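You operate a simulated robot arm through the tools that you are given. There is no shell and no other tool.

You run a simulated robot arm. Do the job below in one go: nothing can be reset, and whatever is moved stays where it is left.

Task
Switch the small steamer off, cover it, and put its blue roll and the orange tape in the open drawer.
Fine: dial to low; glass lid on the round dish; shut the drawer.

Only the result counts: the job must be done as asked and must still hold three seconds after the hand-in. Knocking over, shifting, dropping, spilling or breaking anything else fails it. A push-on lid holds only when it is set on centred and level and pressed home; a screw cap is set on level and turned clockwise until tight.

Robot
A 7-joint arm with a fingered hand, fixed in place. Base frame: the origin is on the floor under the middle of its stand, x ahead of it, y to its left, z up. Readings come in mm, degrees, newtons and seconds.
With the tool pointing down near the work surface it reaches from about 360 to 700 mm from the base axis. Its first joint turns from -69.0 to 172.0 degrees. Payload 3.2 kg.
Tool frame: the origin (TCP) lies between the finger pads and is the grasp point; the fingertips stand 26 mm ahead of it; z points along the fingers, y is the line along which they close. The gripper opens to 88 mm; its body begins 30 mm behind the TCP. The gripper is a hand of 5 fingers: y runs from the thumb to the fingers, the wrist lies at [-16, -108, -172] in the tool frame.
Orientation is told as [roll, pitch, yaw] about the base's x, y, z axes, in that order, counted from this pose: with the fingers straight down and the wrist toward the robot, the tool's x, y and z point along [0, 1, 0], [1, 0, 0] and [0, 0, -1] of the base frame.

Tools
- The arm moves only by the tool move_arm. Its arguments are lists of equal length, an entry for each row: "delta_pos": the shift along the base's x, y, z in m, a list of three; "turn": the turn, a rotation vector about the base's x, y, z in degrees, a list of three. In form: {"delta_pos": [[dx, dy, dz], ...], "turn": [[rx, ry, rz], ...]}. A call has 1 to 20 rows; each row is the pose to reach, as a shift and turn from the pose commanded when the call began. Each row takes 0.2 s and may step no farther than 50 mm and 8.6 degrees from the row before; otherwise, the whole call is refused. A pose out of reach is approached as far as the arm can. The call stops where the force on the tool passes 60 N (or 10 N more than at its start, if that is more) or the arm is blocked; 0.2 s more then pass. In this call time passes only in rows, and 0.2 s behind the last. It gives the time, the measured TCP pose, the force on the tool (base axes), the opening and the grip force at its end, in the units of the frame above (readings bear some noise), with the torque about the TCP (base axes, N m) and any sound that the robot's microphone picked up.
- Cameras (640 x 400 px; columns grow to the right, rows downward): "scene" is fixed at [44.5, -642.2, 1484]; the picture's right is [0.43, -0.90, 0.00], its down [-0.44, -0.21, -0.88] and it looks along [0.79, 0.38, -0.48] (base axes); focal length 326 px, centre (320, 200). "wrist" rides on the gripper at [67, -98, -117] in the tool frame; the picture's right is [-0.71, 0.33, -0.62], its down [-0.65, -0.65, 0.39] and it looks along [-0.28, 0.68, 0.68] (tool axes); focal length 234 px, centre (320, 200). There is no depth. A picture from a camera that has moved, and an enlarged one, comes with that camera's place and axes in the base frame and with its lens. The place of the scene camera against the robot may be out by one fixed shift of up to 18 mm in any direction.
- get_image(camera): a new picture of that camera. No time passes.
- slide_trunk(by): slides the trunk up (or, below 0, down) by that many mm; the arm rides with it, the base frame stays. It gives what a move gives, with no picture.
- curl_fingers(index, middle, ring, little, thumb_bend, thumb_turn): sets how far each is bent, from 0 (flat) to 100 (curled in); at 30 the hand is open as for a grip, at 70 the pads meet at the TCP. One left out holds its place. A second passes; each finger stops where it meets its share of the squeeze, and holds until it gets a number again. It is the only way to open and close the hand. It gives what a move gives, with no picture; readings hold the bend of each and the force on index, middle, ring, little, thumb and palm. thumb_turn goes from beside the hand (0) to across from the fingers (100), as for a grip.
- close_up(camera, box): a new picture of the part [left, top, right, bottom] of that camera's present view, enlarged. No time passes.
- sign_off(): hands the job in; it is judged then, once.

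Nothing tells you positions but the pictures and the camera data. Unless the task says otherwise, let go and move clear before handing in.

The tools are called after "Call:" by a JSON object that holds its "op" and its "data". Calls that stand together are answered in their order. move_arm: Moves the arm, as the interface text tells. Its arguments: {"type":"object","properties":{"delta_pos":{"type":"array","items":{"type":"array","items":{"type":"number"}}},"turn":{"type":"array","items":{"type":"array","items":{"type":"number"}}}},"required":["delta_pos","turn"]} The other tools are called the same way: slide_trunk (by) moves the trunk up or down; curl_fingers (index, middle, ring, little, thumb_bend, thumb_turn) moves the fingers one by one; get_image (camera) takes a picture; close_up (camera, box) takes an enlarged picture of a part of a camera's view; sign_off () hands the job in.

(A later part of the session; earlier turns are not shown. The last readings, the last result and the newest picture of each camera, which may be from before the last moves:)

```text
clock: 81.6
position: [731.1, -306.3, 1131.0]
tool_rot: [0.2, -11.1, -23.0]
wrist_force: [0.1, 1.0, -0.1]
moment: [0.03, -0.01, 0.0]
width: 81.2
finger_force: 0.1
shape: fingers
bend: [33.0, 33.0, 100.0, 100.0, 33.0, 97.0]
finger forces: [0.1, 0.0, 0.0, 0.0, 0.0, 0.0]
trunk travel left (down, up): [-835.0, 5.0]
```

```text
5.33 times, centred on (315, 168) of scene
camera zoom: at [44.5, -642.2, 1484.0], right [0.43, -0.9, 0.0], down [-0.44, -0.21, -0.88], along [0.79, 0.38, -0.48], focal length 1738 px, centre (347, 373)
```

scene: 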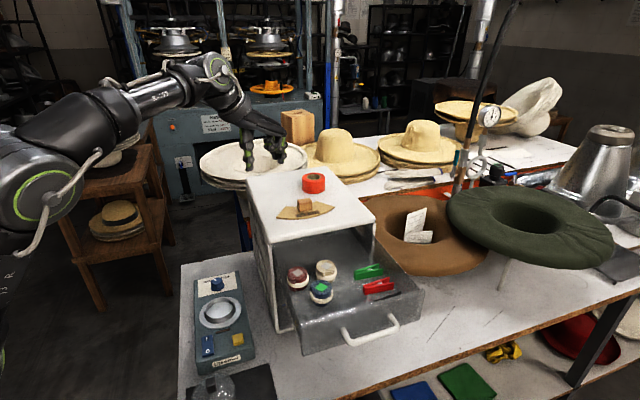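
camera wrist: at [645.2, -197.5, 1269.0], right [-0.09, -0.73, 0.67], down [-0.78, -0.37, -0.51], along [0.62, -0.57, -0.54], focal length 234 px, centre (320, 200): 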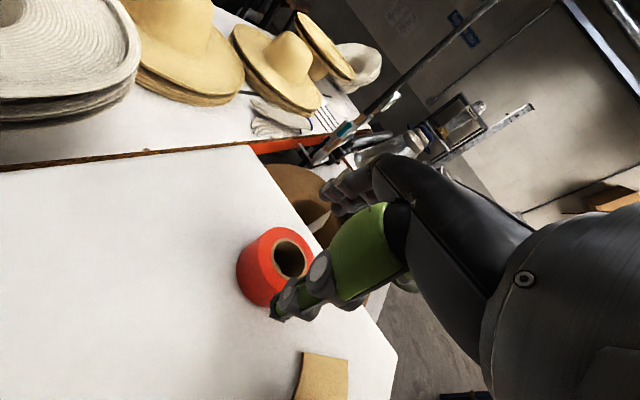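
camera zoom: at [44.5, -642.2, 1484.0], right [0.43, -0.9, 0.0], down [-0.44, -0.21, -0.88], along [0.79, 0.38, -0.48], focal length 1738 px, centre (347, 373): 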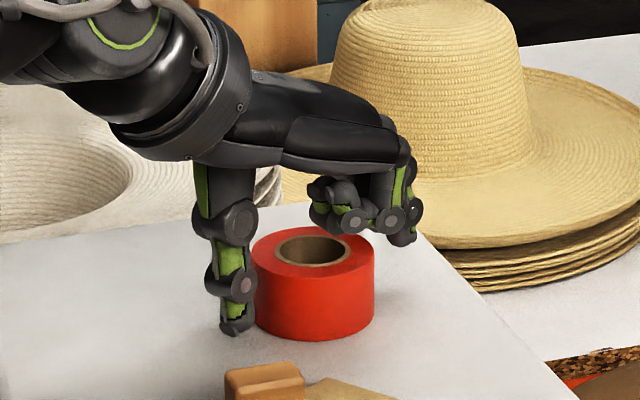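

No contact yet. I'll go 3 mm lower and begin closing.

Call:
{"op": "move_arm", "data": {"delta_pos": [[0, 0, -0.0015], [0, 0, -0.003], [0, 0, -0.003], [0, 0, -0.003]], "turn": [[0, 0, 0], [0, 0, 0], [0, 0, 0], [0, 0, 0]]}}

Call:
{"op": "curl_fingers", "data": {"index": 42, "middle": 42, "thumb_bend": 40}}

Call:
{"op": "close_up", "data": {"camera": "wrist", "box": [220, 180, 360, 330]}}

Call:
{"op": "close_up", "data": {"camera": "scene", "box": [285, 145, 345, 205]}}

```text
clock: 82.6
position: [732.2, -307.9, 1128.6]
tool_rot: [0.1, -11.1, -23.1]
wrist_force: [-0.1, 0.2, -0.4]
moment: [-0.03, -0.02, 0.01]
width: 81.4
finger_force: 0.1
shape: fingers
bend: [33.0, 33.0, 100.0, 100.0, 33.0, 97.0]
finger forces: [0.1, 0.0, 0.0, 0.1, 0.1, 0.0]
trunk travel left (down, up): [-835.0, 5.0]
```

```text
clock: 83.6
position: [732.0, -307.5, 1128.2]
tool_rot: [0.1, -11.1, -23.1]
wrist_force: [-0.4, -0.3, -0.6]
moment: [-0.04, 0.03, 0.03]
width: 65.7
finger_force: 0.5
shape: fingers
bend: [42.0, 42.0, 100.0, 100.0, 40.0, 97.0]
finger forces: [0.0, 0.0, 0.0, 0.0, 0.1, 0.1]
trunk travel left (down, up): [-835.0, 5.0]
```

```text
2.67 times, centred on (290, 255) of wrist
camera zoom: at [647.9, -199.4, 1224.7], right [-0.09, -0.73, 0.67], down [-0.78, -0.37, -0.51], along [0.62, -0.57, -0.54], focal length 624 px, centre (400, 53)
```

zoom: 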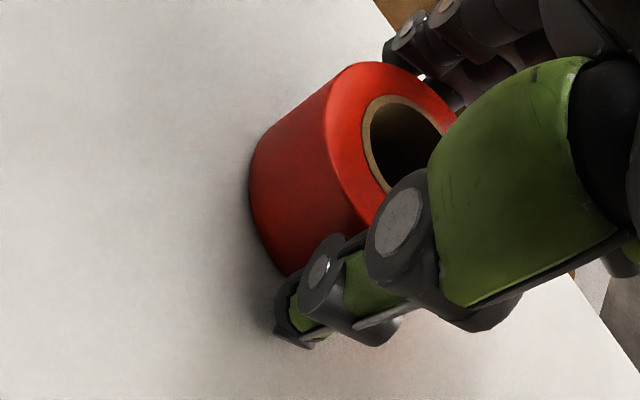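

```text
6.67 times, centred on (315, 175) of scene
camera zoom: at [44.5, -642.2, 1484.0], right [0.43, -0.9, 0.0], down [-0.44, -0.21, -0.88], along [0.79, 0.38, -0.48], focal length 2172 px, centre (353, 367)
```

zoom: 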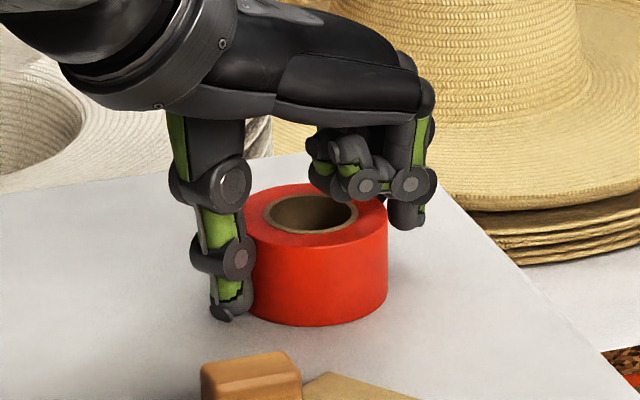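

Nothing touched yet; width is 66 mm. I'll close further onto the tape.

Call:
{"op": "curl_fingers", "data": {"index": 50, "middle": 50, "thumb_bend": 48}}

Call:
{"op": "close_up", "data": {"camera": "scene", "box": [285, 145, 345, 205]}}

```text
clock: 84.6
position: [730.8, -308.1, 1129.0]
tool_rot: [0.2, -11.2, -23.1]
wrist_force: [0.4, 0.9, 2.2]
moment: [0.03, 0.03, -0.02]
width: 60.0
finger_force: 4.8
shape: fingers
bend: [46.0, 48.0, 100.0, 100.0, 44.0, 97.0]
finger forces: [3.8, 1.3, 0.1, 0.0, 4.6, 0.0]
trunk travel left (down, up): [-835.0, 5.0]
```

```text
6.67 times, centred on (315, 175) of scene
camera zoom: at [44.5, -642.2, 1484.0], right [0.43, -0.9, 0.0], down [-0.44, -0.21, -0.88], along [0.79, 0.38, -0.48], focal length 2172 px, centre (353, 367)
```

zoom: 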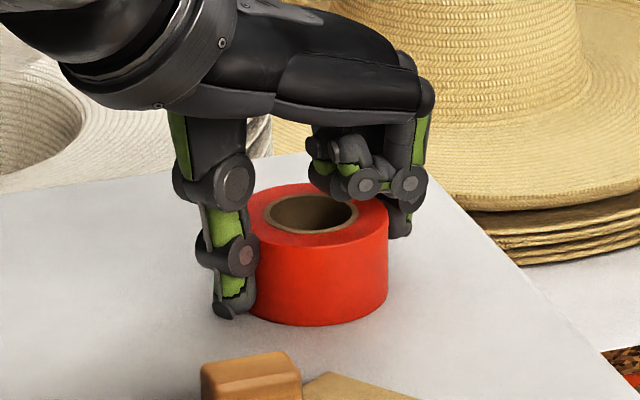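

Thumb, index and middle now hold the tape (width 60). I'll firm the grip and do a short test lift.

Call:
{"op": "curl_fingers", "data": {"index": 54, "middle": 56, "thumb_bend": 54}}

Call:
{"op": "move_arm", "data": {"delta_pos": [[0, 0, 0.005], [0, 0, 0.012], [0, 0, 0.02], [0, 0, 0.02], [0, 0, 0.02]], "turn": [[0, 0, 0], [0, 0, 0], [0, 0, 0], [0, 0, 0], [0, 0, 0]]}}

Call:
{"op": "close_up", "data": {"camera": "scene", "box": [280, 130, 350, 205]}}

```text
clock: 85.6
position: [731.1, -306.2, 1129.1]
tool_rot: [0.2, -11.1, -23.1]
wrist_force: [1.0, -0.6, 2.6]
moment: [-0.01, -0.03, -0.02]
width: 59.5
finger_force: 10.7
shape: fingers
bend: [47.0, 51.0, 100.0, 100.0, 45.0, 97.0]
finger forces: [6.7, 4.3, 0.1, 0.0, 10.3, 0.1]
trunk travel left (down, up): [-835.0, 5.0]
```

```text
clock: 86.8
position: [732.1, -306.5, 1148.3]
tool_rot: [0.1, -11.1, -23.1]
wrist_force: [0.1, 0.1, -0.4]
moment: [-0.01, 0.01, -0.01]
width: 59.0
finger_force: 10.2
shape: fingers
bend: [47.0, 51.0, 100.0, 100.0, 45.0, 96.0]
finger forces: [6.0, 4.1, 0.0, 0.0, 10.4, 0.1]
trunk travel left (down, up): [-835.0, 5.0]
```

```text
5.33 times, centred on (315, 168) of scene
camera zoom: at [44.5, -642.2, 1484.0], right [0.43, -0.9, 0.0], down [-0.44, -0.21, -0.88], along [0.79, 0.38, -0.48], focal length 1738 px, centre (347, 373)
```

zoom: 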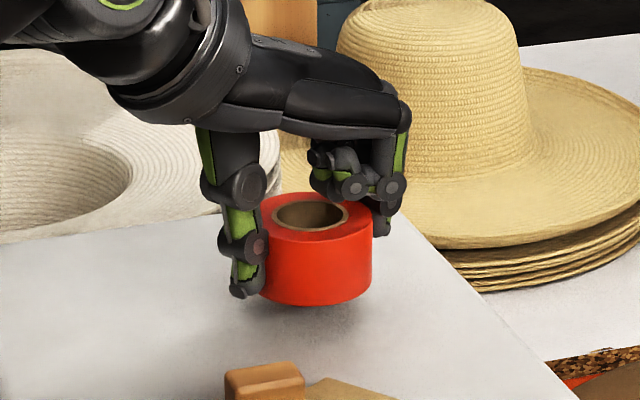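

The tape is lifted level and firmly held. I'll straighten the ring and little fingers so they stay above the drawer wall, raise the hand, and carry the tape over to the drawer's front area.

Call:
{"op": "curl_fingers", "data": {"ring": 0, "little": 0}}

Call:
{"op": "move_arm", "data": {"delta_pos": [[0, 0, 0.02], [-0.005, -0.003, 0.04], [-0.015, -0.01, 0.06], [-0.035, -0.026, 0.067], [-0.06, -0.044, 0.067], [-0.085, -0.062, 0.067], [-0.11, -0.08, 0.067], [-0.135, -0.098, 0.067], [-0.16, -0.117, 0.067], [-0.185, -0.135, 0.067], [-0.21, -0.153, 0.067], [-0.235, -0.172, 0.067], [-0.258, -0.188, 0.067], [-0.2745, -0.2005, 0.067], [-0.2745, -0.2005, 0.067], [-0.2745, -0.2005, 0.067], [-0.2745, -0.2005, 0.067]], "turn": [[0, 0, 0], [0, 0, 0], [0, 0, -2], [0, 0, -4], [0, 0, -6], [0, 0, -8], [0, 0, -10], [0, 0, -12], [0, 0, -14], [0, 0, -16], [0, 0, -18], [0, 0, -20], [0, 0, -21], [0, 0, -22], [0, 0, -22], [0, 0, -22], [0, 0, -22]]}}

Call:
{"op": "get_image", "data": {"camera": "scene"}}

Call:
{"op": "get_image", "data": {"camera": "wrist"}}

```text
clock: 87.8
position: [731.4, -306.5, 1147.4]
tool_rot: [0.1, -11.0, -23.1]
wrist_force: [-0.4, -0.1, -0.2]
moment: [-0.01, 0.0, 0.02]
width: 57.1
finger_force: 9.2
shape: fingers
bend: [48.0, 51.0, 0.0, 0.0, 46.0, 96.0]
finger forces: [5.1, 4.3, 0.0, 0.0, 9.4, 0.0]
trunk travel left (down, up): [-835.0, 5.0]
```

```text
clock: 91.4
position: [457.2, -506.0, 1214.8]
tool_rot: [0.1, -11.0, -45.0]
wrist_force: [1.5, 0.4, -1.9]
moment: [-0.01, 0.01, 0.01]
width: 57.3
finger_force: 9.2
shape: fingers
bend: [49.0, 51.0, 0.0, 0.0, 46.0, 96.0]
finger forces: [5.2, 4.1, 0.0, 0.0, 9.2, 0.0]
trunk travel left (down, up): [-835.0, 5.0]
```

```text
taken
```

scene: 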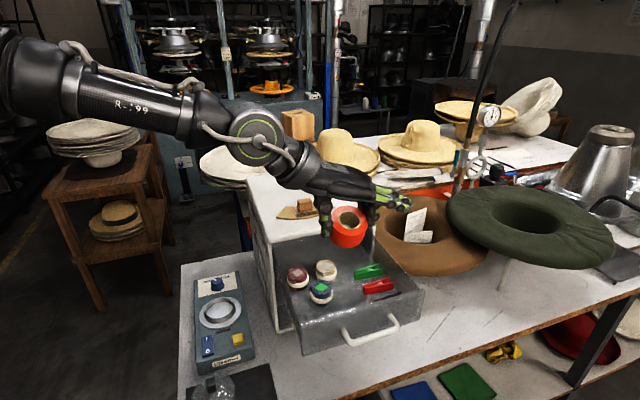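

```text
taken
camera wrist: at [420.0, -375.4, 1310.9], right [-0.36, -0.65, 0.67], down [-0.86, -0.06, -0.51], along [0.37, -0.76, -0.54], focal length 234 px, centre (320, 200)
```

wrist: 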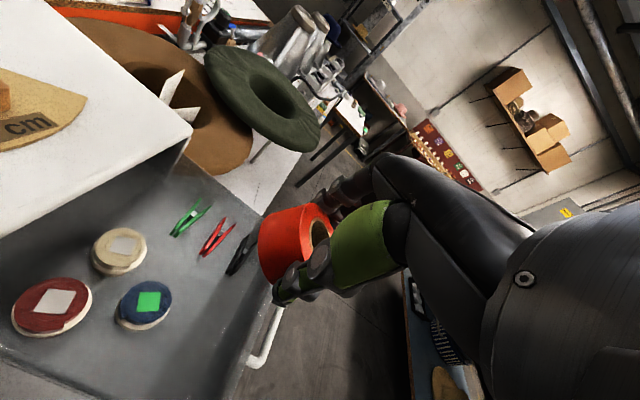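

The tape made it across. It looks slightly tilted in the grip, so I'll look closely.

Call:
{"op": "close_up", "data": {"camera": "scene", "box": [300, 180, 420, 270]}}

Call:
{"op": "close_up", "data": {"camera": "wrist", "box": [220, 150, 380, 330]}}

```text
4.44 times, centred on (360, 225) of scene
camera zoom: at [44.5, -642.2, 1484.0], right [0.43, -0.9, 0.0], down [-0.44, -0.21, -0.88], along [0.79, 0.38, -0.48], focal length 1448 px, centre (142, 89)
```

zoom: 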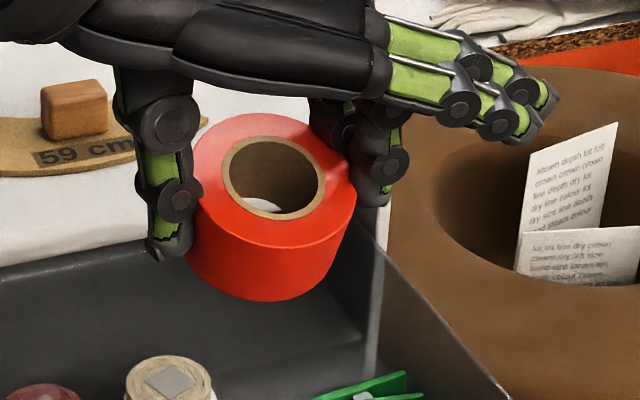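

```text
2.22 times, centred on (300, 240) of wrist
camera zoom: at [420.0, -375.4, 1310.9], right [-0.36, -0.65, 0.67], down [-0.86, -0.06, -0.51], along [0.37, -0.76, -0.54], focal length 520 px, centre (364, 111)
```

zoom: 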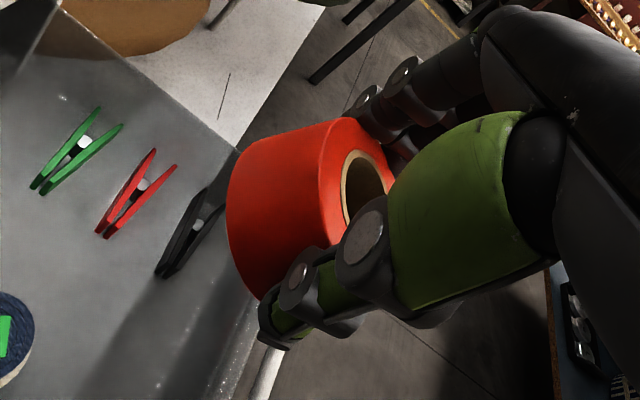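

The tape has swung a bit about the pinch axis, front side down; it will settle flat on contact with the floor. I'll lower it to just above the drawer floor and check clearances.

Call:
{"op": "move_arm", "data": {"delta_pos": [[0, 0, -0.02], [0, 0, -0.045], [0, 0, -0.07], [0, 0, -0.095], [0, 0, -0.12], [0, 0, -0.135], [0, 0, -0.135], [0, 0, -0.135], [0, 0, -0.135]], "turn": [[0, 0, 0], [0, 0, 0], [0, 0, 0], [0, 0, 0], [0, 0, 0], [0, 0, 0], [0, 0, 0], [0, 0, 0], [0, 0, 0]]}}

Call:
{"op": "close_up", "data": {"camera": "scene", "box": [270, 200, 430, 360]}}

Call:
{"op": "get_image", "data": {"camera": "wrist"}}

```text
clock: 93.4
position: [457.7, -507.8, 1078.3]
tool_rot: [0.1, -11.0, -45.1]
wrist_force: [0.1, -0.5, -0.3]
moment: [0.01, -0.02, 0.01]
width: 57.1
finger_force: 10.1
shape: fingers
bend: [49.0, 51.0, 0.0, 0.0, 46.0, 96.0]
finger forces: [5.2, 4.2, 0.0, 0.0, 9.2, 0.1]
trunk travel left (down, up): [-835.0, 5.0]
```

```text
2.50 times, centred on (350, 280) of scene
camera zoom: at [44.5, -642.2, 1484.0], right [0.43, -0.9, 0.0], down [-0.44, -0.21, -0.88], along [0.79, 0.38, -0.48], focal length 815 px, centre (245, 0)
```

zoom: 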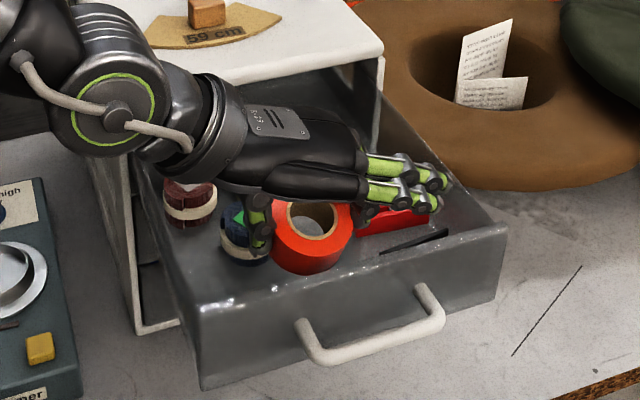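

```text
taken
camera wrist: at [419.6, -376.8, 1174.5], right [-0.36, -0.65, 0.67], down [-0.86, -0.06, -0.51], along [0.37, -0.76, -0.54], focal length 234 px, centre (320, 200)
```

wrist: 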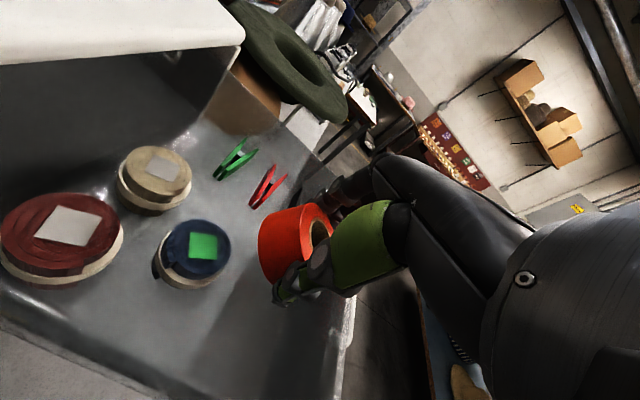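

Call:
{"op": "move_arm", "data": {"delta_pos": [[0, 0, -0.01], [0, 0, -0.02], [0, 0, -0.03], [0, 0, -0.034], [0, 0, -0.034], [0, 0, -0.034]], "turn": [[0, 0, 0], [0, 0, 0], [0, 0, 0], [0, 0, 0], [0, 0, 0], [0, 0, 0]]}}

Call:
{"op": "close_up", "data": {"camera": "scene", "box": [300, 235, 410, 335]}}

Call:
{"op": "close_up", "data": {"camera": "wrist", "box": [140, 150, 380, 400]}}

```text
clock: 94.8
position: [458.0, -507.4, 1046.0]
tool_rot: [0.2, -10.9, -45.1]
wrist_force: [0.3, 0.0, -0.3]
moment: [-0.02, -0.01, 0.01]
width: 56.7
finger_force: 9.4
shape: fingers
bend: [49.0, 51.0, 0.0, 0.0, 46.0, 96.0]
finger forces: [5.2, 4.2, 0.1, 0.1, 9.2, 0.0]
trunk travel left (down, up): [-835.0, 5.0]
```

```text
4.00 times, centred on (355, 285) of scene
camera zoom: at [44.5, -642.2, 1484.0], right [0.43, -0.9, 0.0], down [-0.44, -0.21, -0.88], along [0.79, 0.38, -0.48], focal length 1303 px, centre (180, -140)
```

zoom: 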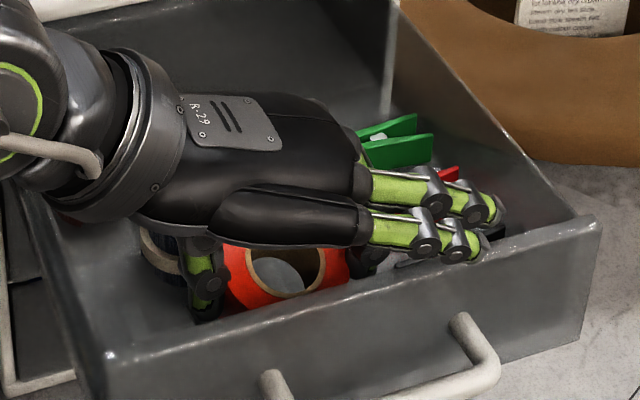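

```text
1.60 times, centred on (260, 275) of wrist
camera zoom: at [420.3, -377.2, 1141.2], right [-0.36, -0.65, 0.67], down [-0.86, -0.06, -0.51], along [0.37, -0.76, -0.54], focal length 375 px, centre (416, 80)
```

zoom: 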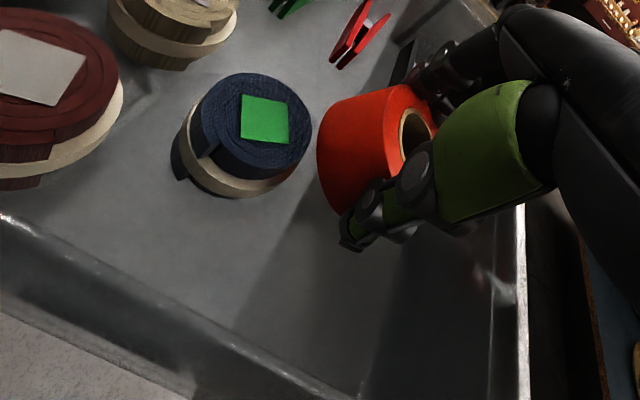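

Clearances look fine. I'll lower gradually until the tape touches the floor.

Call:
{"op": "move_arm", "data": {"delta_pos": [[0, 0, -0.004], [0, 0, -0.008], [0, 0, -0.008], [0, 0, -0.008]], "turn": [[0, 0, 0], [0, 0, 0], [0, 0, 0], [0, 0, 0]]}}

Call:
{"op": "close_up", "data": {"camera": "scene", "box": [300, 235, 410, 335]}}

Call:
{"op": "close_up", "data": {"camera": "wrist", "box": [220, 150, 380, 330]}}

```text
clock: 95.8
position: [458.0, -507.0, 1039.7]
tool_rot: [0.1, -11.3, -45.1]
wrist_force: [-0.2, 0.2, 3.7]
moment: [-0.03, 0.05, -0.01]
width: 57.0
finger_force: 10.1
shape: fingers
bend: [49.0, 51.0, 0.0, 0.0, 46.0, 96.0]
finger forces: [5.5, 4.5, 0.0, 0.0, 9.9, 0.0]
trunk travel left (down, up): [-835.0, 5.0]
```

```text
4.00 times, centred on (355, 285) of scene
camera zoom: at [44.5, -642.2, 1484.0], right [0.43, -0.9, 0.0], down [-0.44, -0.21, -0.88], along [0.79, 0.38, -0.48], focal length 1303 px, centre (180, -140)
```

zoom: 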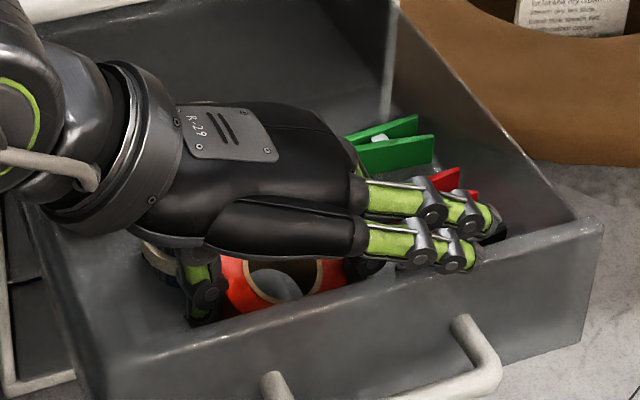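

```text
2.22 times, centred on (300, 240) of wrist
camera zoom: at [420.2, -375.9, 1134.6], right [-0.36, -0.65, 0.67], down [-0.86, -0.06, -0.51], along [0.37, -0.76, -0.53], focal length 520 px, centre (364, 111)
```

zoom: 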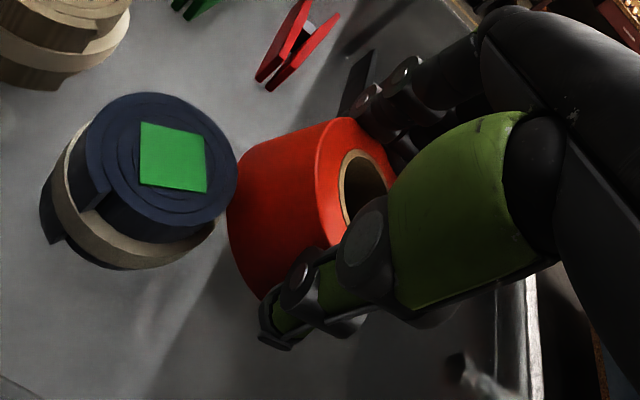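

The tape's lower edge touches the floor, with 3.7 N pushing up. I'll continue slowly so it rotates flat.

Call:
{"op": "move_arm", "data": {"delta_pos": [[0, 0, -0.002], [0, 0, -0.004], [0, 0, -0.004], [0, 0, -0.004]], "turn": [[0, 0, 0], [0, 0, 0], [0, 0, 0], [0, 0, 0]]}}

Call:
{"op": "close_up", "data": {"camera": "wrist", "box": [220, 150, 380, 330]}}

```text
clock: 96.8
position: [457.7, -507.9, 1034.4]
tool_rot: [0.1, -11.0, -45.0]
wrist_force: [-0.1, 0.2, 4.8]
moment: [-0.09, 0.11, 0.02]
width: 56.9
finger_force: 10.2
shape: fingers
bend: [49.0, 51.0, 0.0, 0.0, 46.0, 97.0]
finger forces: [5.7, 4.8, 0.0, 0.0, 11.0, 0.1]
trunk travel left (down, up): [-835.0, 5.0]
```

```text
2.22 times, centred on (300, 240) of wrist
camera zoom: at [419.7, -376.1, 1130.3], right [-0.36, -0.65, 0.67], down [-0.86, -0.06, -0.51], along [0.37, -0.76, -0.53], focal length 520 px, centre (364, 111)
```

zoom: 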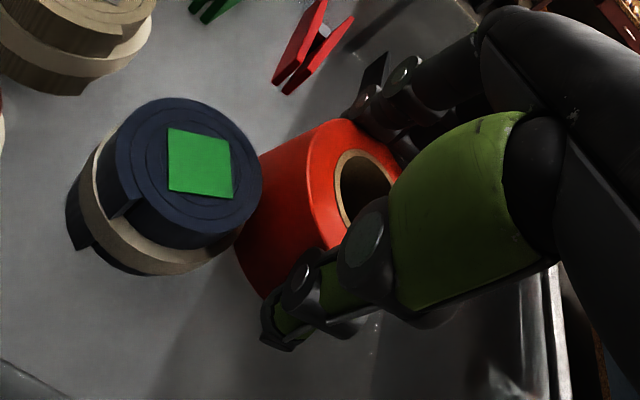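

Call:
{"op": "move_arm", "data": {"delta_pos": [[0, 0, -0.002], [0, 0, -0.004], [0, 0, -0.006], [0, 0, -0.006], [0, 0, -0.006]], "turn": [[0, 0, 0], [0, 0, 0], [0, 0, 0], [0, 0, 0], [0, 0, 0]]}}

Call:
{"op": "close_up", "data": {"camera": "wrist", "box": [220, 150, 380, 330]}}

Call:
{"op": "close_up", "data": {"camera": "scene", "box": [300, 235, 410, 335]}}

```text
clock: 98.0
position: [456.5, -506.0, 1029.3]
tool_rot: [0.1, -11.2, -45.1]
wrist_force: [-0.3, 0.1, 9.6]
moment: [-0.42, 0.05, -0.08]
width: 57.0
finger_force: 12.8
shape: fingers
bend: [49.0, 50.0, 0.0, 0.0, 46.0, 97.0]
finger forces: [5.9, 5.3, 0.0, 4.4, 9.6, 0.0]
trunk travel left (down, up): [-835.0, 5.0]
```

```text
2.22 times, centred on (300, 240) of wrist
camera zoom: at [419.1, -375.3, 1125.0], right [-0.36, -0.65, 0.67], down [-0.86, -0.06, -0.51], along [0.37, -0.76, -0.53], focal length 520 px, centre (364, 111)
```

zoom: 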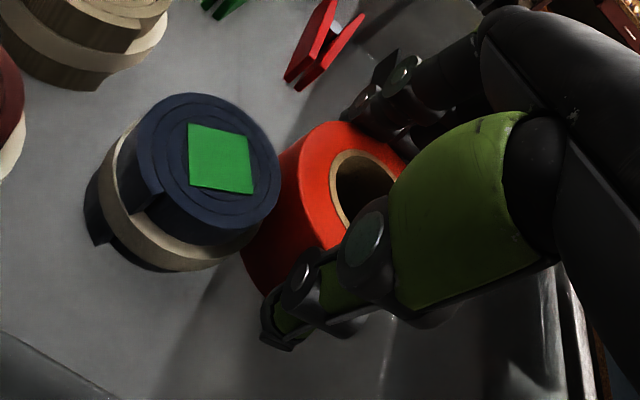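

```text
4.00 times, centred on (355, 285) of scene
camera zoom: at [44.5, -642.2, 1484.0], right [0.43, -0.9, 0.0], down [-0.44, -0.21, -0.88], along [0.79, 0.38, -0.48], focal length 1303 px, centre (180, -140)
```

zoom: 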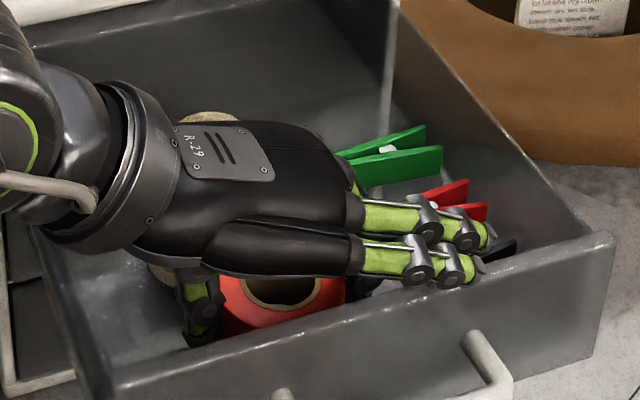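

The little finger has touched the front wall, and the tape's edge has dragged the drawer out slightly. I'll lift a little, shift with the drawer, and roll the hand about 20° around the pinch axis; that levels the tape and raises the little finger.

Call:
{"op": "move_arm", "data": {"delta_pos": [[0, 0, 0.008], [0, 0, 0.018], [-0.002, -0.002, 0.022], [-0.004, -0.004, 0.022], [-0.005, -0.005, 0.022], [-0.005, -0.005, 0.022], [-0.005, -0.005, 0.022]], "turn": [[0, 0, 0], [0, 0, 0], [-4, 4, 0], [-8, 8, 0], [-12, 12, 0], [-14.1, 14.1, 0], [-14.1, 14.1, 0]]}}

Call:
{"op": "close_up", "data": {"camera": "scene", "box": [290, 225, 420, 345]}}

Call:
{"op": "get_image", "data": {"camera": "wrist"}}

```text
clock: 99.6
position: [452.7, -512.6, 1049.4]
tool_rot: [-20.2, -10.4, -41.2]
wrist_force: [0.1, 0.2, 0.0]
moment: [-0.01, 0.01, -0.02]
width: 56.9
finger_force: 9.6
shape: fingers
bend: [49.0, 51.0, 0.0, 0.0, 46.0, 96.0]
finger forces: [5.4, 4.8, 0.0, 0.0, 9.3, 0.0]
trunk travel left (down, up): [-835.0, 5.0]
```

```text
3.33 times, centred on (355, 285) of scene
camera zoom: at [44.5, -642.2, 1484.0], right [0.43, -0.9, 0.0], down [-0.44, -0.21, -0.88], along [0.79, 0.38, -0.48], focal length 1086 px, centre (203, -83)
```

zoom: 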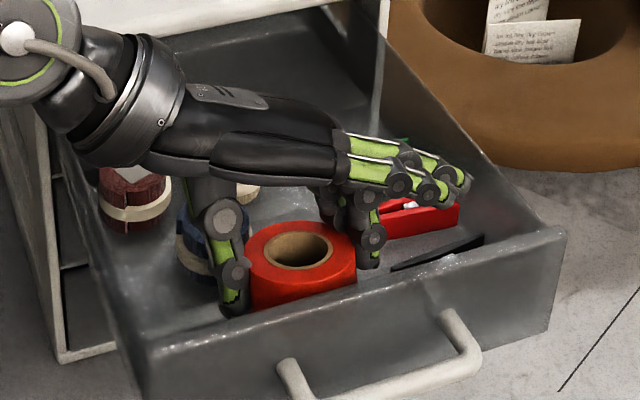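

```text
taken
camera wrist: at [435.9, -361.1, 1117.6], right [-0.16, -0.45, 0.88], down [-0.95, -0.15, -0.26], along [0.25, -0.88, -0.41], focal length 234 px, centre (320, 200)
```

wrist: 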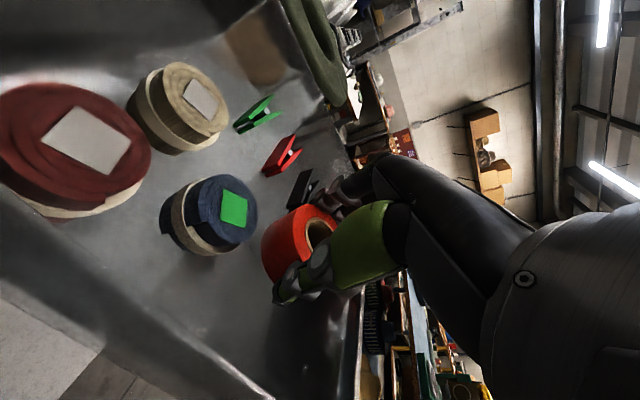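

The tape is level now and the little finger is clear of the wall. I'll lower it to the floor again.

Call:
{"op": "move_arm", "data": {"delta_pos": [[0, 0, -0.006], [0, 0, -0.012], [0, 0, -0.018], [0, 0, -0.02], [0, 0, -0.02], [0, 0, -0.02]], "turn": [[0, 0, 0], [0, 0, 0], [0, 0, 0], [0, 0, 0], [0, 0, 0], [0, 0, 0]]}}

Call:
{"op": "close_up", "data": {"camera": "scene", "box": [290, 225, 420, 345]}}

Call:
{"op": "close_up", "data": {"camera": "wrist", "box": [140, 150, 360, 330]}}

```text
clock: 101.0
position: [452.7, -511.4, 1031.7]
tool_rot: [-20.1, -10.7, -41.3]
wrist_force: [0.6, -0.7, 7.5]
moment: [0.03, -0.09, -0.04]
width: 56.6
finger_force: 10.6
shape: fingers
bend: [48.0, 50.0, 0.0, 0.0, 46.0, 96.0]
finger forces: [8.1, 5.6, 0.0, 0.0, 8.6, 0.0]
trunk travel left (down, up): [-835.0, 5.0]
```

```text
3.33 times, centred on (355, 285) of scene
camera zoom: at [44.5, -642.2, 1484.0], right [0.43, -0.9, 0.0], down [-0.44, -0.21, -0.88], along [0.79, 0.38, -0.48], focal length 1086 px, centre (203, -83)
```

zoom: 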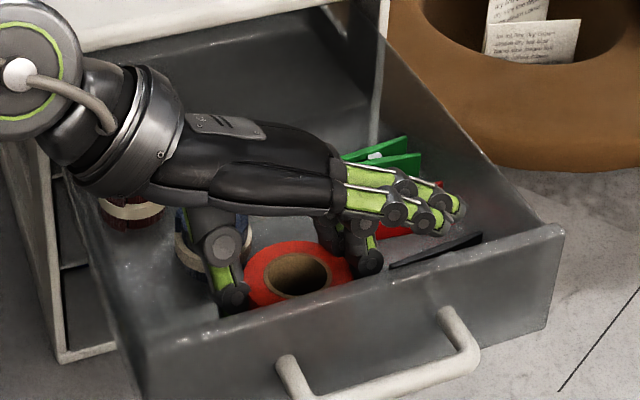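

```text
2.22 times, centred on (250, 240) of wrist
camera zoom: at [435.4, -360.8, 1099.0], right [-0.17, -0.45, 0.88], down [-0.95, -0.15, -0.26], along [0.25, -0.88, -0.41], focal length 520 px, centre (476, 111)
```

zoom: 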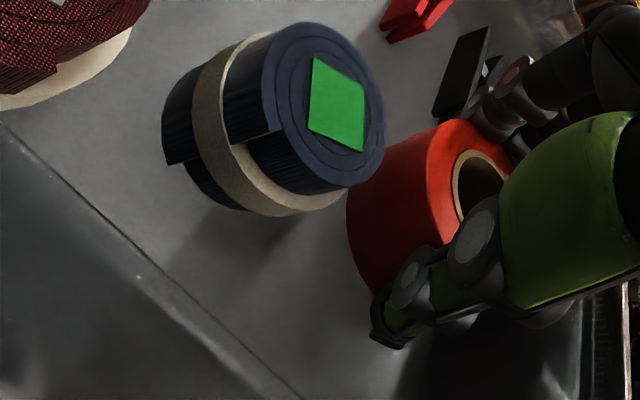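

The tape is resting on the floor (7.5 N). The fingers are near the black pin, so I'll open mainly the thumb and just ease the fingers.

Call:
{"op": "curl_fingers", "data": {"thumb_bend": 42, "index": 46, "middle": 48}}

Call:
{"op": "curl_fingers", "data": {"thumb_bend": 36, "index": 45, "middle": 46}}

Call:
{"op": "close_up", "data": {"camera": "scene", "box": [290, 225, 420, 345]}}

Call:
{"op": "close_up", "data": {"camera": "wrist", "box": [140, 150, 360, 330]}}

```text
clock: 102.0
position: [452.5, -513.8, 1030.5]
tool_rot: [-20.1, -10.4, -41.2]
wrist_force: [-0.5, 1.6, -1.0]
moment: [-0.04, -0.03, -0.01]
width: 60.6
finger_force: 0.7
shape: fingers
bend: [46.0, 47.0, 0.0, 0.0, 42.0, 97.0]
finger forces: [0.6, 0.5, 0.0, 0.0, 1.0, 0.2]
trunk travel left (down, up): [-835.0, 5.0]
```

```text
clock: 103.0
position: [453.8, -514.2, 1030.0]
tool_rot: [-20.1, -10.4, -41.2]
wrist_force: [-0.2, 0.0, 0.2]
moment: [0.02, 0.03, 0.02]
width: 65.9
finger_force: 0.0
shape: fingers
bend: [45.0, 46.0, 0.0, 0.0, 36.0, 97.0]
finger forces: [0.0, 0.0, 0.1, 0.0, 0.0, 0.0]
trunk travel left (down, up): [-835.0, 5.0]
```

```text
3.33 times, centred on (355, 285) of scene
camera zoom: at [44.5, -642.2, 1484.0], right [0.43, -0.9, 0.0], down [-0.44, -0.21, -0.88], along [0.79, 0.38, -0.48], focal length 1086 px, centre (203, -83)
```

zoom: 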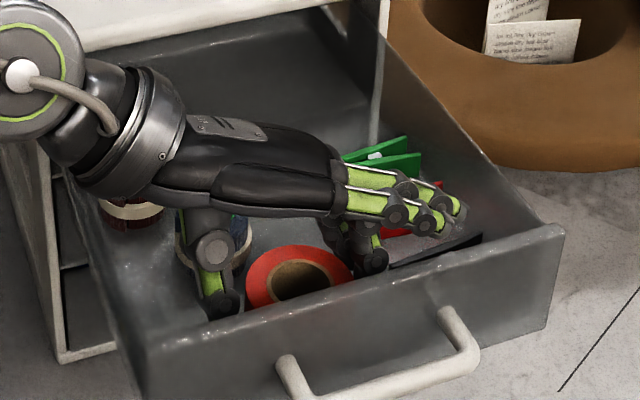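

```text
2.22 times, centred on (250, 240) of wrist
camera zoom: at [435.9, -361.3, 1097.9], right [-0.16, -0.45, 0.88], down [-0.95, -0.15, -0.26], along [0.25, -0.88, -0.41], focal length 520 px, centre (476, 111)
```

zoom: 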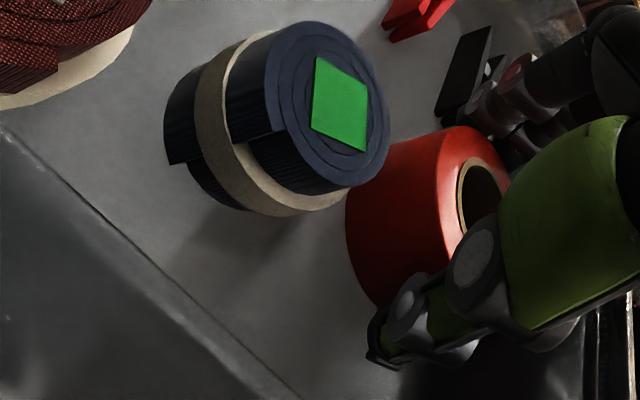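

The tape lies flat and free in the drawer. I'll lift straight up slowly.

Call:
{"op": "move_arm", "data": {"delta_pos": [[0, 0, 0.008], [0, 0, 0.018], [0, 0, 0.03], [0, 0, 0.05], [0, 0, 0.08], [0, 0, 0.11], [0, 0, 0.14], [0, 0, 0.14], [0, 0, 0.14]], "turn": [[0, 0, 0], [0, 0, 0], [0, 0, 0], [0, 0, 0], [0, 0, 0], [0, 0, 0], [0, 0, 0], [0, 0, 0], [0, 0, 0]]}}

Call:
{"op": "get_image", "data": {"camera": "scene"}}

Call:
{"op": "close_up", "data": {"camera": "scene", "box": [270, 220, 430, 370]}}

Call:
{"op": "get_image", "data": {"camera": "wrist"}}

```text
clock: 105.0
position: [451.5, -513.7, 1169.0]
tool_rot: [-20.1, -10.3, -41.3]
wrist_force: [0.1, 0.2, 0.8]
moment: [-0.03, 0.06, -0.03]
width: 65.8
finger_force: 0.1
shape: fingers
bend: [45.0, 46.0, 0.0, 0.0, 36.0, 97.0]
finger forces: [0.1, 0.1, 0.0, 0.1, 0.1, 0.0]
trunk travel left (down, up): [-835.0, 5.0]
```

```text
taken
```

scene: 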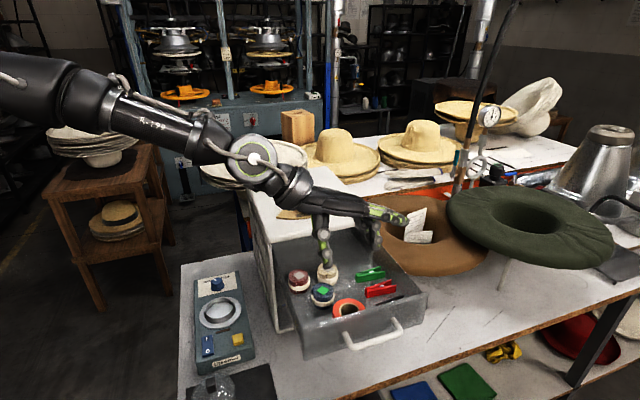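

```text
2.67 times, centred on (350, 295) of scene
camera zoom: at [44.5, -642.2, 1484.0], right [0.43, -0.9, 0.0], down [-0.44, -0.21, -0.88], along [0.79, 0.38, -0.48], focal length 869 px, centre (240, -53)
```

zoom: 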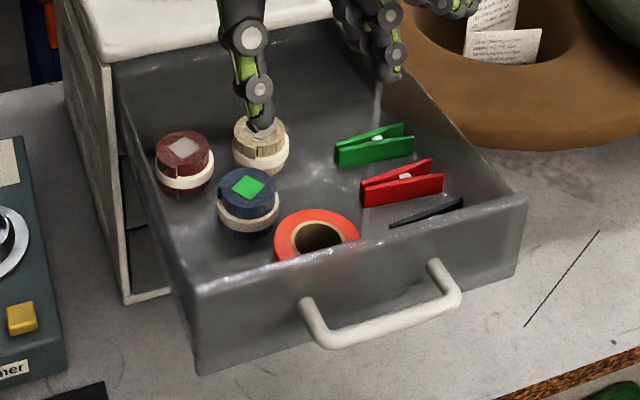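

```text
taken
camera wrist: at [434.8, -361.4, 1236.9], right [-0.16, -0.45, 0.88], down [-0.95, -0.15, -0.26], along [0.25, -0.88, -0.41], focal length 234 px, centre (320, 200)
```

wrist: 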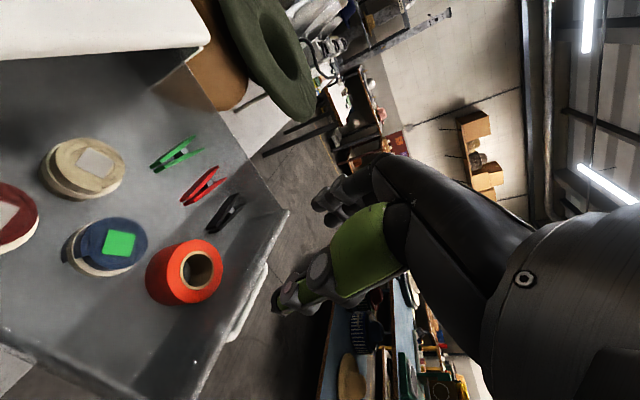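

Both the roll and the tape are in the drawer, lying properly. Next I'll shut it: level the hand again and move in front of the handle to look.

Call:
{"op": "move_arm", "data": {"delta_pos": [[-0.005, -0.01, 0.005], [-0.012, -0.02, 0.01], [-0.02, -0.032, 0.01], [-0.03, -0.045, 0.01], [-0.03, -0.045, 0.01], [-0.03, -0.045, 0.01]], "turn": [[4, -4, 0], [8, -8, 0], [12, -12, 0], [14.1, -14.1, 0], [14.1, -14.1, 0], [14.1, -14.1, 0]]}}

Call:
{"op": "move_arm", "data": {"delta_pos": [[-0.01, -0.015, 0], [-0.02, -0.03, 0], [-0.03, -0.045, 0], [-0.0375, -0.0583, 0], [-0.0375, -0.0583, 0], [-0.0375, -0.0583, 0]], "turn": [[2, 2, 0], [4, 4, 0], [6, 6, 0], [7.8, 7.8, 0], [7.8, 7.8, 0], [7.8, 7.8, 0]]}}

Call:
{"op": "curl_fingers", "data": {"index": 100, "middle": 100, "ring": 100, "little": 100}}

Call:
{"op": "get_image", "data": {"camera": "wrist"}}

Call:
{"op": "get_image", "data": {"camera": "scene"}}

```text
clock: 106.4
position: [422.9, -558.6, 1177.4]
tool_rot: [0.2, -11.2, -45.1]
wrist_force: [-0.2, -0.8, 0.9]
moment: [0.02, 0.02, -0.02]
width: 65.9
finger_force: 0.1
shape: fingers
bend: [45.0, 46.0, 0.0, 0.0, 36.0, 97.0]
finger forces: [0.1, 0.0, 0.0, 0.0, 0.0, 0.0]
trunk travel left (down, up): [-835.0, 5.0]
```

```text
clock: 107.8
position: [384.9, -617.4, 1178.8]
tool_rot: [0.2, -0.1, -45.0]
wrist_force: [0.3, -0.7, 0.1]
moment: [-0.02, -0.04, -0.01]
width: 65.9
finger_force: 0.1
shape: fingers
bend: [45.0, 46.0, 0.0, 0.0, 36.0, 97.0]
finger forces: [0.0, 0.1, 0.0, 0.1, 0.0, 0.1]
trunk travel left (down, up): [-835.0, 5.0]
```

```text
clock: 108.8
position: [385.7, -616.7, 1179.0]
tool_rot: [0.2, 0.0, -45.1]
wrist_force: [0.0, -0.3, 0.5]
moment: [0.02, 0.01, 0.0]
width: 53.9
finger_force: 0.0
shape: fingers
bend: [100.0, 100.0, 100.0, 100.0, 36.0, 97.0]
finger forces: [0.0, 0.0, 0.0, 0.1, 0.0, 0.0]
trunk travel left (down, up): [-835.0, 5.0]
```

```text
taken
camera wrist: at [361.7, -500.2, 1296.3], right [-0.27, -0.74, 0.62], down [-0.92, 0.01, -0.39], along [0.28, -0.68, -0.68], focal length 234 px, centre (320, 200)
```

wrist: 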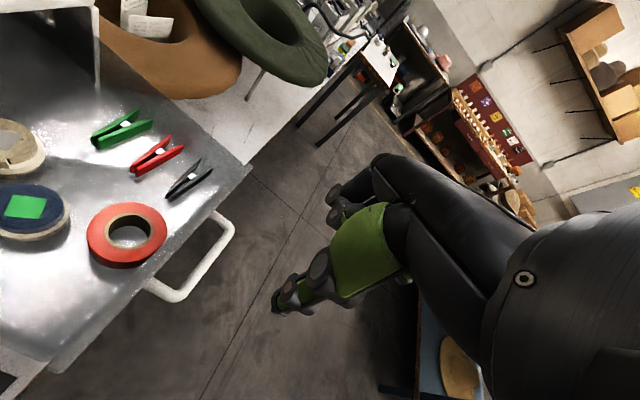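

```text
taken
```

scene: 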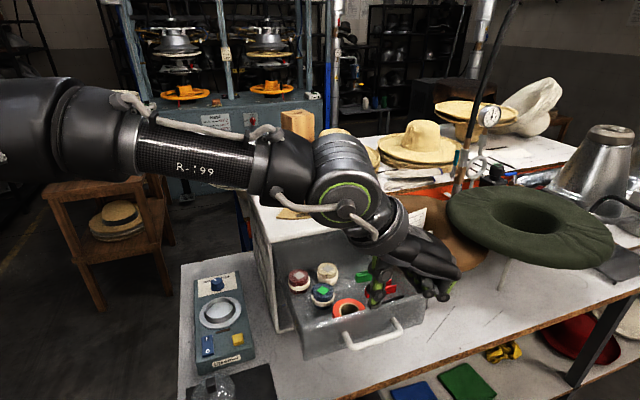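

I have a clear view of the drawer front and handle. I'll zoom to measure the handle's position and height.

Call:
{"op": "close_up", "data": {"camera": "wrist", "box": [40, 170, 280, 380]}}

Call:
{"op": "close_up", "data": {"camera": "scene", "box": [290, 270, 450, 370]}}

```text
1.90 times, centred on (160, 275) of wrist
camera zoom: at [361.7, -500.2, 1296.3], right [-0.27, -0.74, 0.62], down [-0.92, 0.01, -0.39], along [0.28, -0.68, -0.68], focal length 446 px, centre (625, 57)
```

zoom: 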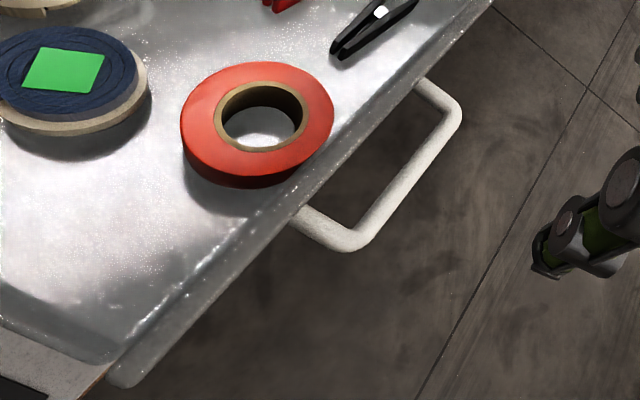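

```text
4.00 times, centred on (370, 320) of scene
camera zoom: at [44.5, -642.2, 1484.0], right [0.43, -0.9, 0.0], down [-0.44, -0.21, -0.88], along [0.79, 0.38, -0.48], focal length 1303 px, centre (120, -280)
```

zoom: 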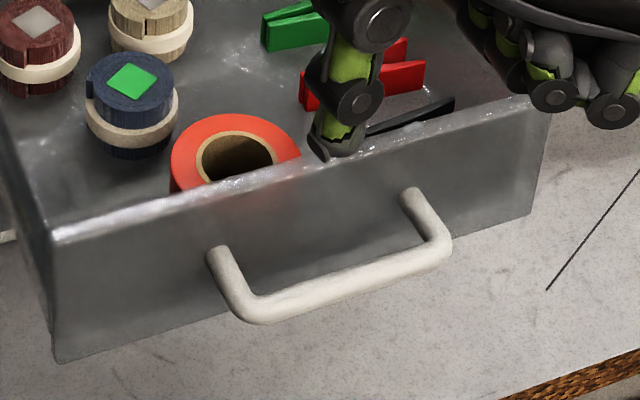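

The handle bar runs at a≈-122.5 from b≈656 to 740, at about z 1026. I'll bring the fist down in front of it, then push along the drawer's axis.

Call:
{"op": "move_arm", "data": {"delta_pos": [[-0.005, 0.002, -0.01], [-0.0107, 0.0045, -0.03], [-0.0107, 0.0045, -0.06], [-0.0107, 0.0045, -0.09], [-0.0107, 0.0045, -0.12], [-0.0107, 0.0045, -0.145], [-0.0107, 0.0045, -0.161], [-0.0107, 0.0045, -0.161], [-0.0107, 0.0045, -0.161], [-0.0107, 0.0045, -0.161]], "turn": [[0, 0, 0], [0, 0, 0], [0, 0, 0], [0, 0, 0], [0, 0, 0], [0, 0, 0], [0, 0, 0], [0, 0, 0], [0, 0, 0], [0, 0, 0]]}}

Call:
{"op": "close_up", "data": {"camera": "scene", "box": [270, 220, 470, 380]}}

Call:
{"op": "get_image", "data": {"camera": "wrist"}}

```text
clock: 111.0
position: [375.1, -610.4, 1017.8]
tool_rot: [0.2, -0.1, -45.1]
wrist_force: [-0.6, -0.2, -1.1]
moment: [0.04, 0.01, -0.03]
width: 53.5
finger_force: 0.1
shape: fingers
bend: [100.0, 100.0, 100.0, 100.0, 36.0, 97.0]
finger forces: [0.0, 0.0, 0.0, 0.0, 0.0, 0.0]
trunk travel left (down, up): [-835.0, 5.0]
```

```text
2.50 times, centred on (370, 300) of scene
camera zoom: at [44.5, -642.2, 1484.0], right [0.43, -0.9, 0.0], down [-0.44, -0.21, -0.88], along [0.79, 0.38, -0.48], focal length 815 px, centre (195, -50)
```

zoom: 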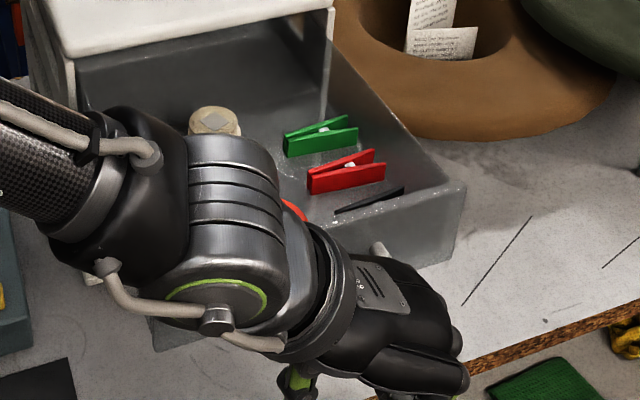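

```text
taken
camera wrist: at [352.1, -494.0, 1135.6], right [-0.27, -0.74, 0.62], down [-0.92, 0.01, -0.39], along [0.28, -0.68, -0.68], focal length 234 px, centre (320, 200)
```

wrist: 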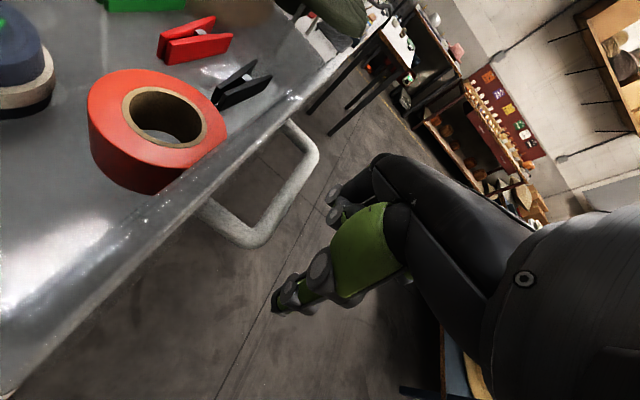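

The fist is in front of the handle and clear. I'll push slowly along the drawer axis, starting with 40 mm.

Call:
{"op": "move_arm", "data": {"delta_pos": [[0.0035, 0.0035, 0], [0.007, 0.007, 0], [0.0106, 0.0106, 0], [0.0141, 0.0141, 0], [0.0177, 0.0177, 0], [0.0212, 0.0212, 0], [0.0247, 0.0247, 0], [0.0283, 0.0283, 0], [0.0283, 0.0283, 0]], "turn": [[0, 0, 0], [0, 0, 0], [0, 0, 0], [0, 0, 0], [0, 0, 0], [0, 0, 0], [0, 0, 0], [0, 0, 0], [0, 0, 0]]}}

Call:
{"op": "get_image", "data": {"camera": "wrist"}}

Call:
{"op": "get_image", "data": {"camera": "scene"}}

```text
clock: 113.0
position: [402.2, -582.7, 1018.0]
tool_rot: [0.0, 0.1, -45.0]
wrist_force: [0.1, -0.5, 0.5]
moment: [0.02, 0.0, -0.01]
width: 53.5
finger_force: 0.5
shape: fingers
bend: [100.0, 100.0, 100.0, 100.0, 36.0, 97.0]
finger forces: [0.6, 0.0, 0.1, 0.0, 0.0, 0.1]
trunk travel left (down, up): [-835.0, 5.0]
```

```text
taken
camera wrist: at [379.0, -466.8, 1135.7], right [-0.27, -0.74, 0.62], down [-0.92, 0.01, -0.39], along [0.28, -0.68, -0.68], focal length 234 px, centre (320, 200)
```

wrist: 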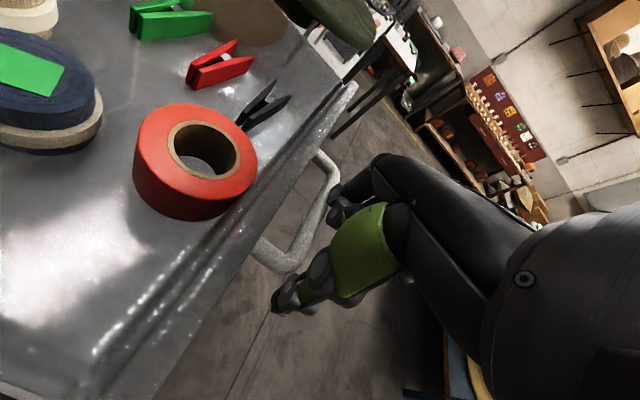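

```text
taken
```

scene: 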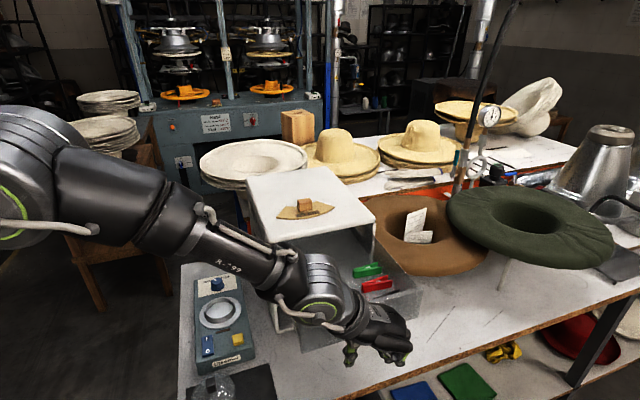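

The index side of the fist has met the handle with light force. I'll keep pushing steadily.

Call:
{"op": "move_arm", "data": {"delta_pos": [[0.0035, 0.0035, 0], [0.007, 0.007, 0], [0.0106, 0.0106, 0], [0.0141, 0.0141, 0], [0.0177, 0.0177, 0], [0.0212, 0.0212, 0], [0.0247, 0.0247, 0], [0.0283, 0.0283, 0], [0.0318, 0.0318, 0], [0.0354, 0.0354, 0], [0.0354, 0.0354, 0]], "turn": [[0, 0, 0], [0, 0, 0], [0, 0, 0], [0, 0, 0], [0, 0, 0], [0, 0, 0], [0, 0, 0], [0, 0, 0], [0, 0, 0], [0, 0, 0], [0, 0, 0]]}}

Call:
{"op": "get_image", "data": {"camera": "wrist"}}

Call:
{"op": "get_image", "data": {"camera": "scene"}}

```text
clock: 115.4
position: [439.8, -546.7, 1018.1]
tool_rot: [0.1, 0.1, -45.0]
wrist_force: [-0.4, -0.1, 0.9]
moment: [0.02, -0.01, 0.01]
width: 53.6
finger_force: 0.7
shape: fingers
bend: [100.0, 100.0, 100.0, 100.0, 36.0, 97.0]
finger forces: [0.6, 0.0, 0.0, 0.0, 0.0, 0.0]
trunk travel left (down, up): [-835.0, 5.0]
```

```text
taken
camera wrist: at [415.5, -431.2, 1135.6], right [-0.27, -0.74, 0.62], down [-0.92, 0.01, -0.39], along [0.28, -0.68, -0.68], focal length 234 px, centre (320, 200)
```

wrist: 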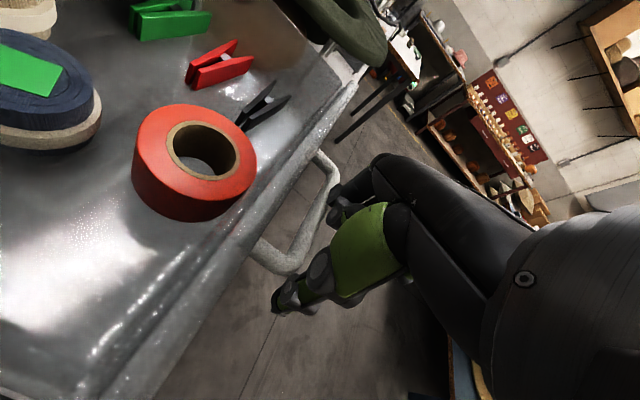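

```text
taken
```

scene: 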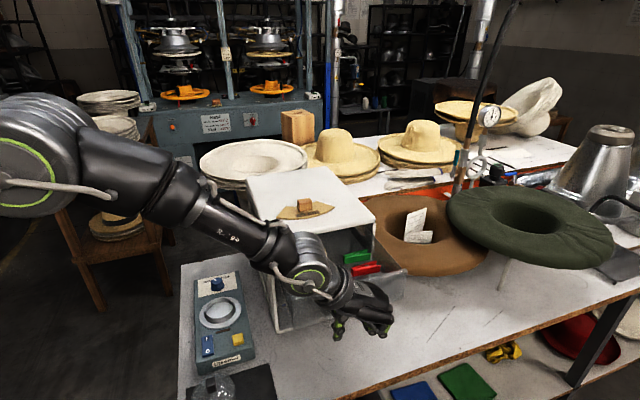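

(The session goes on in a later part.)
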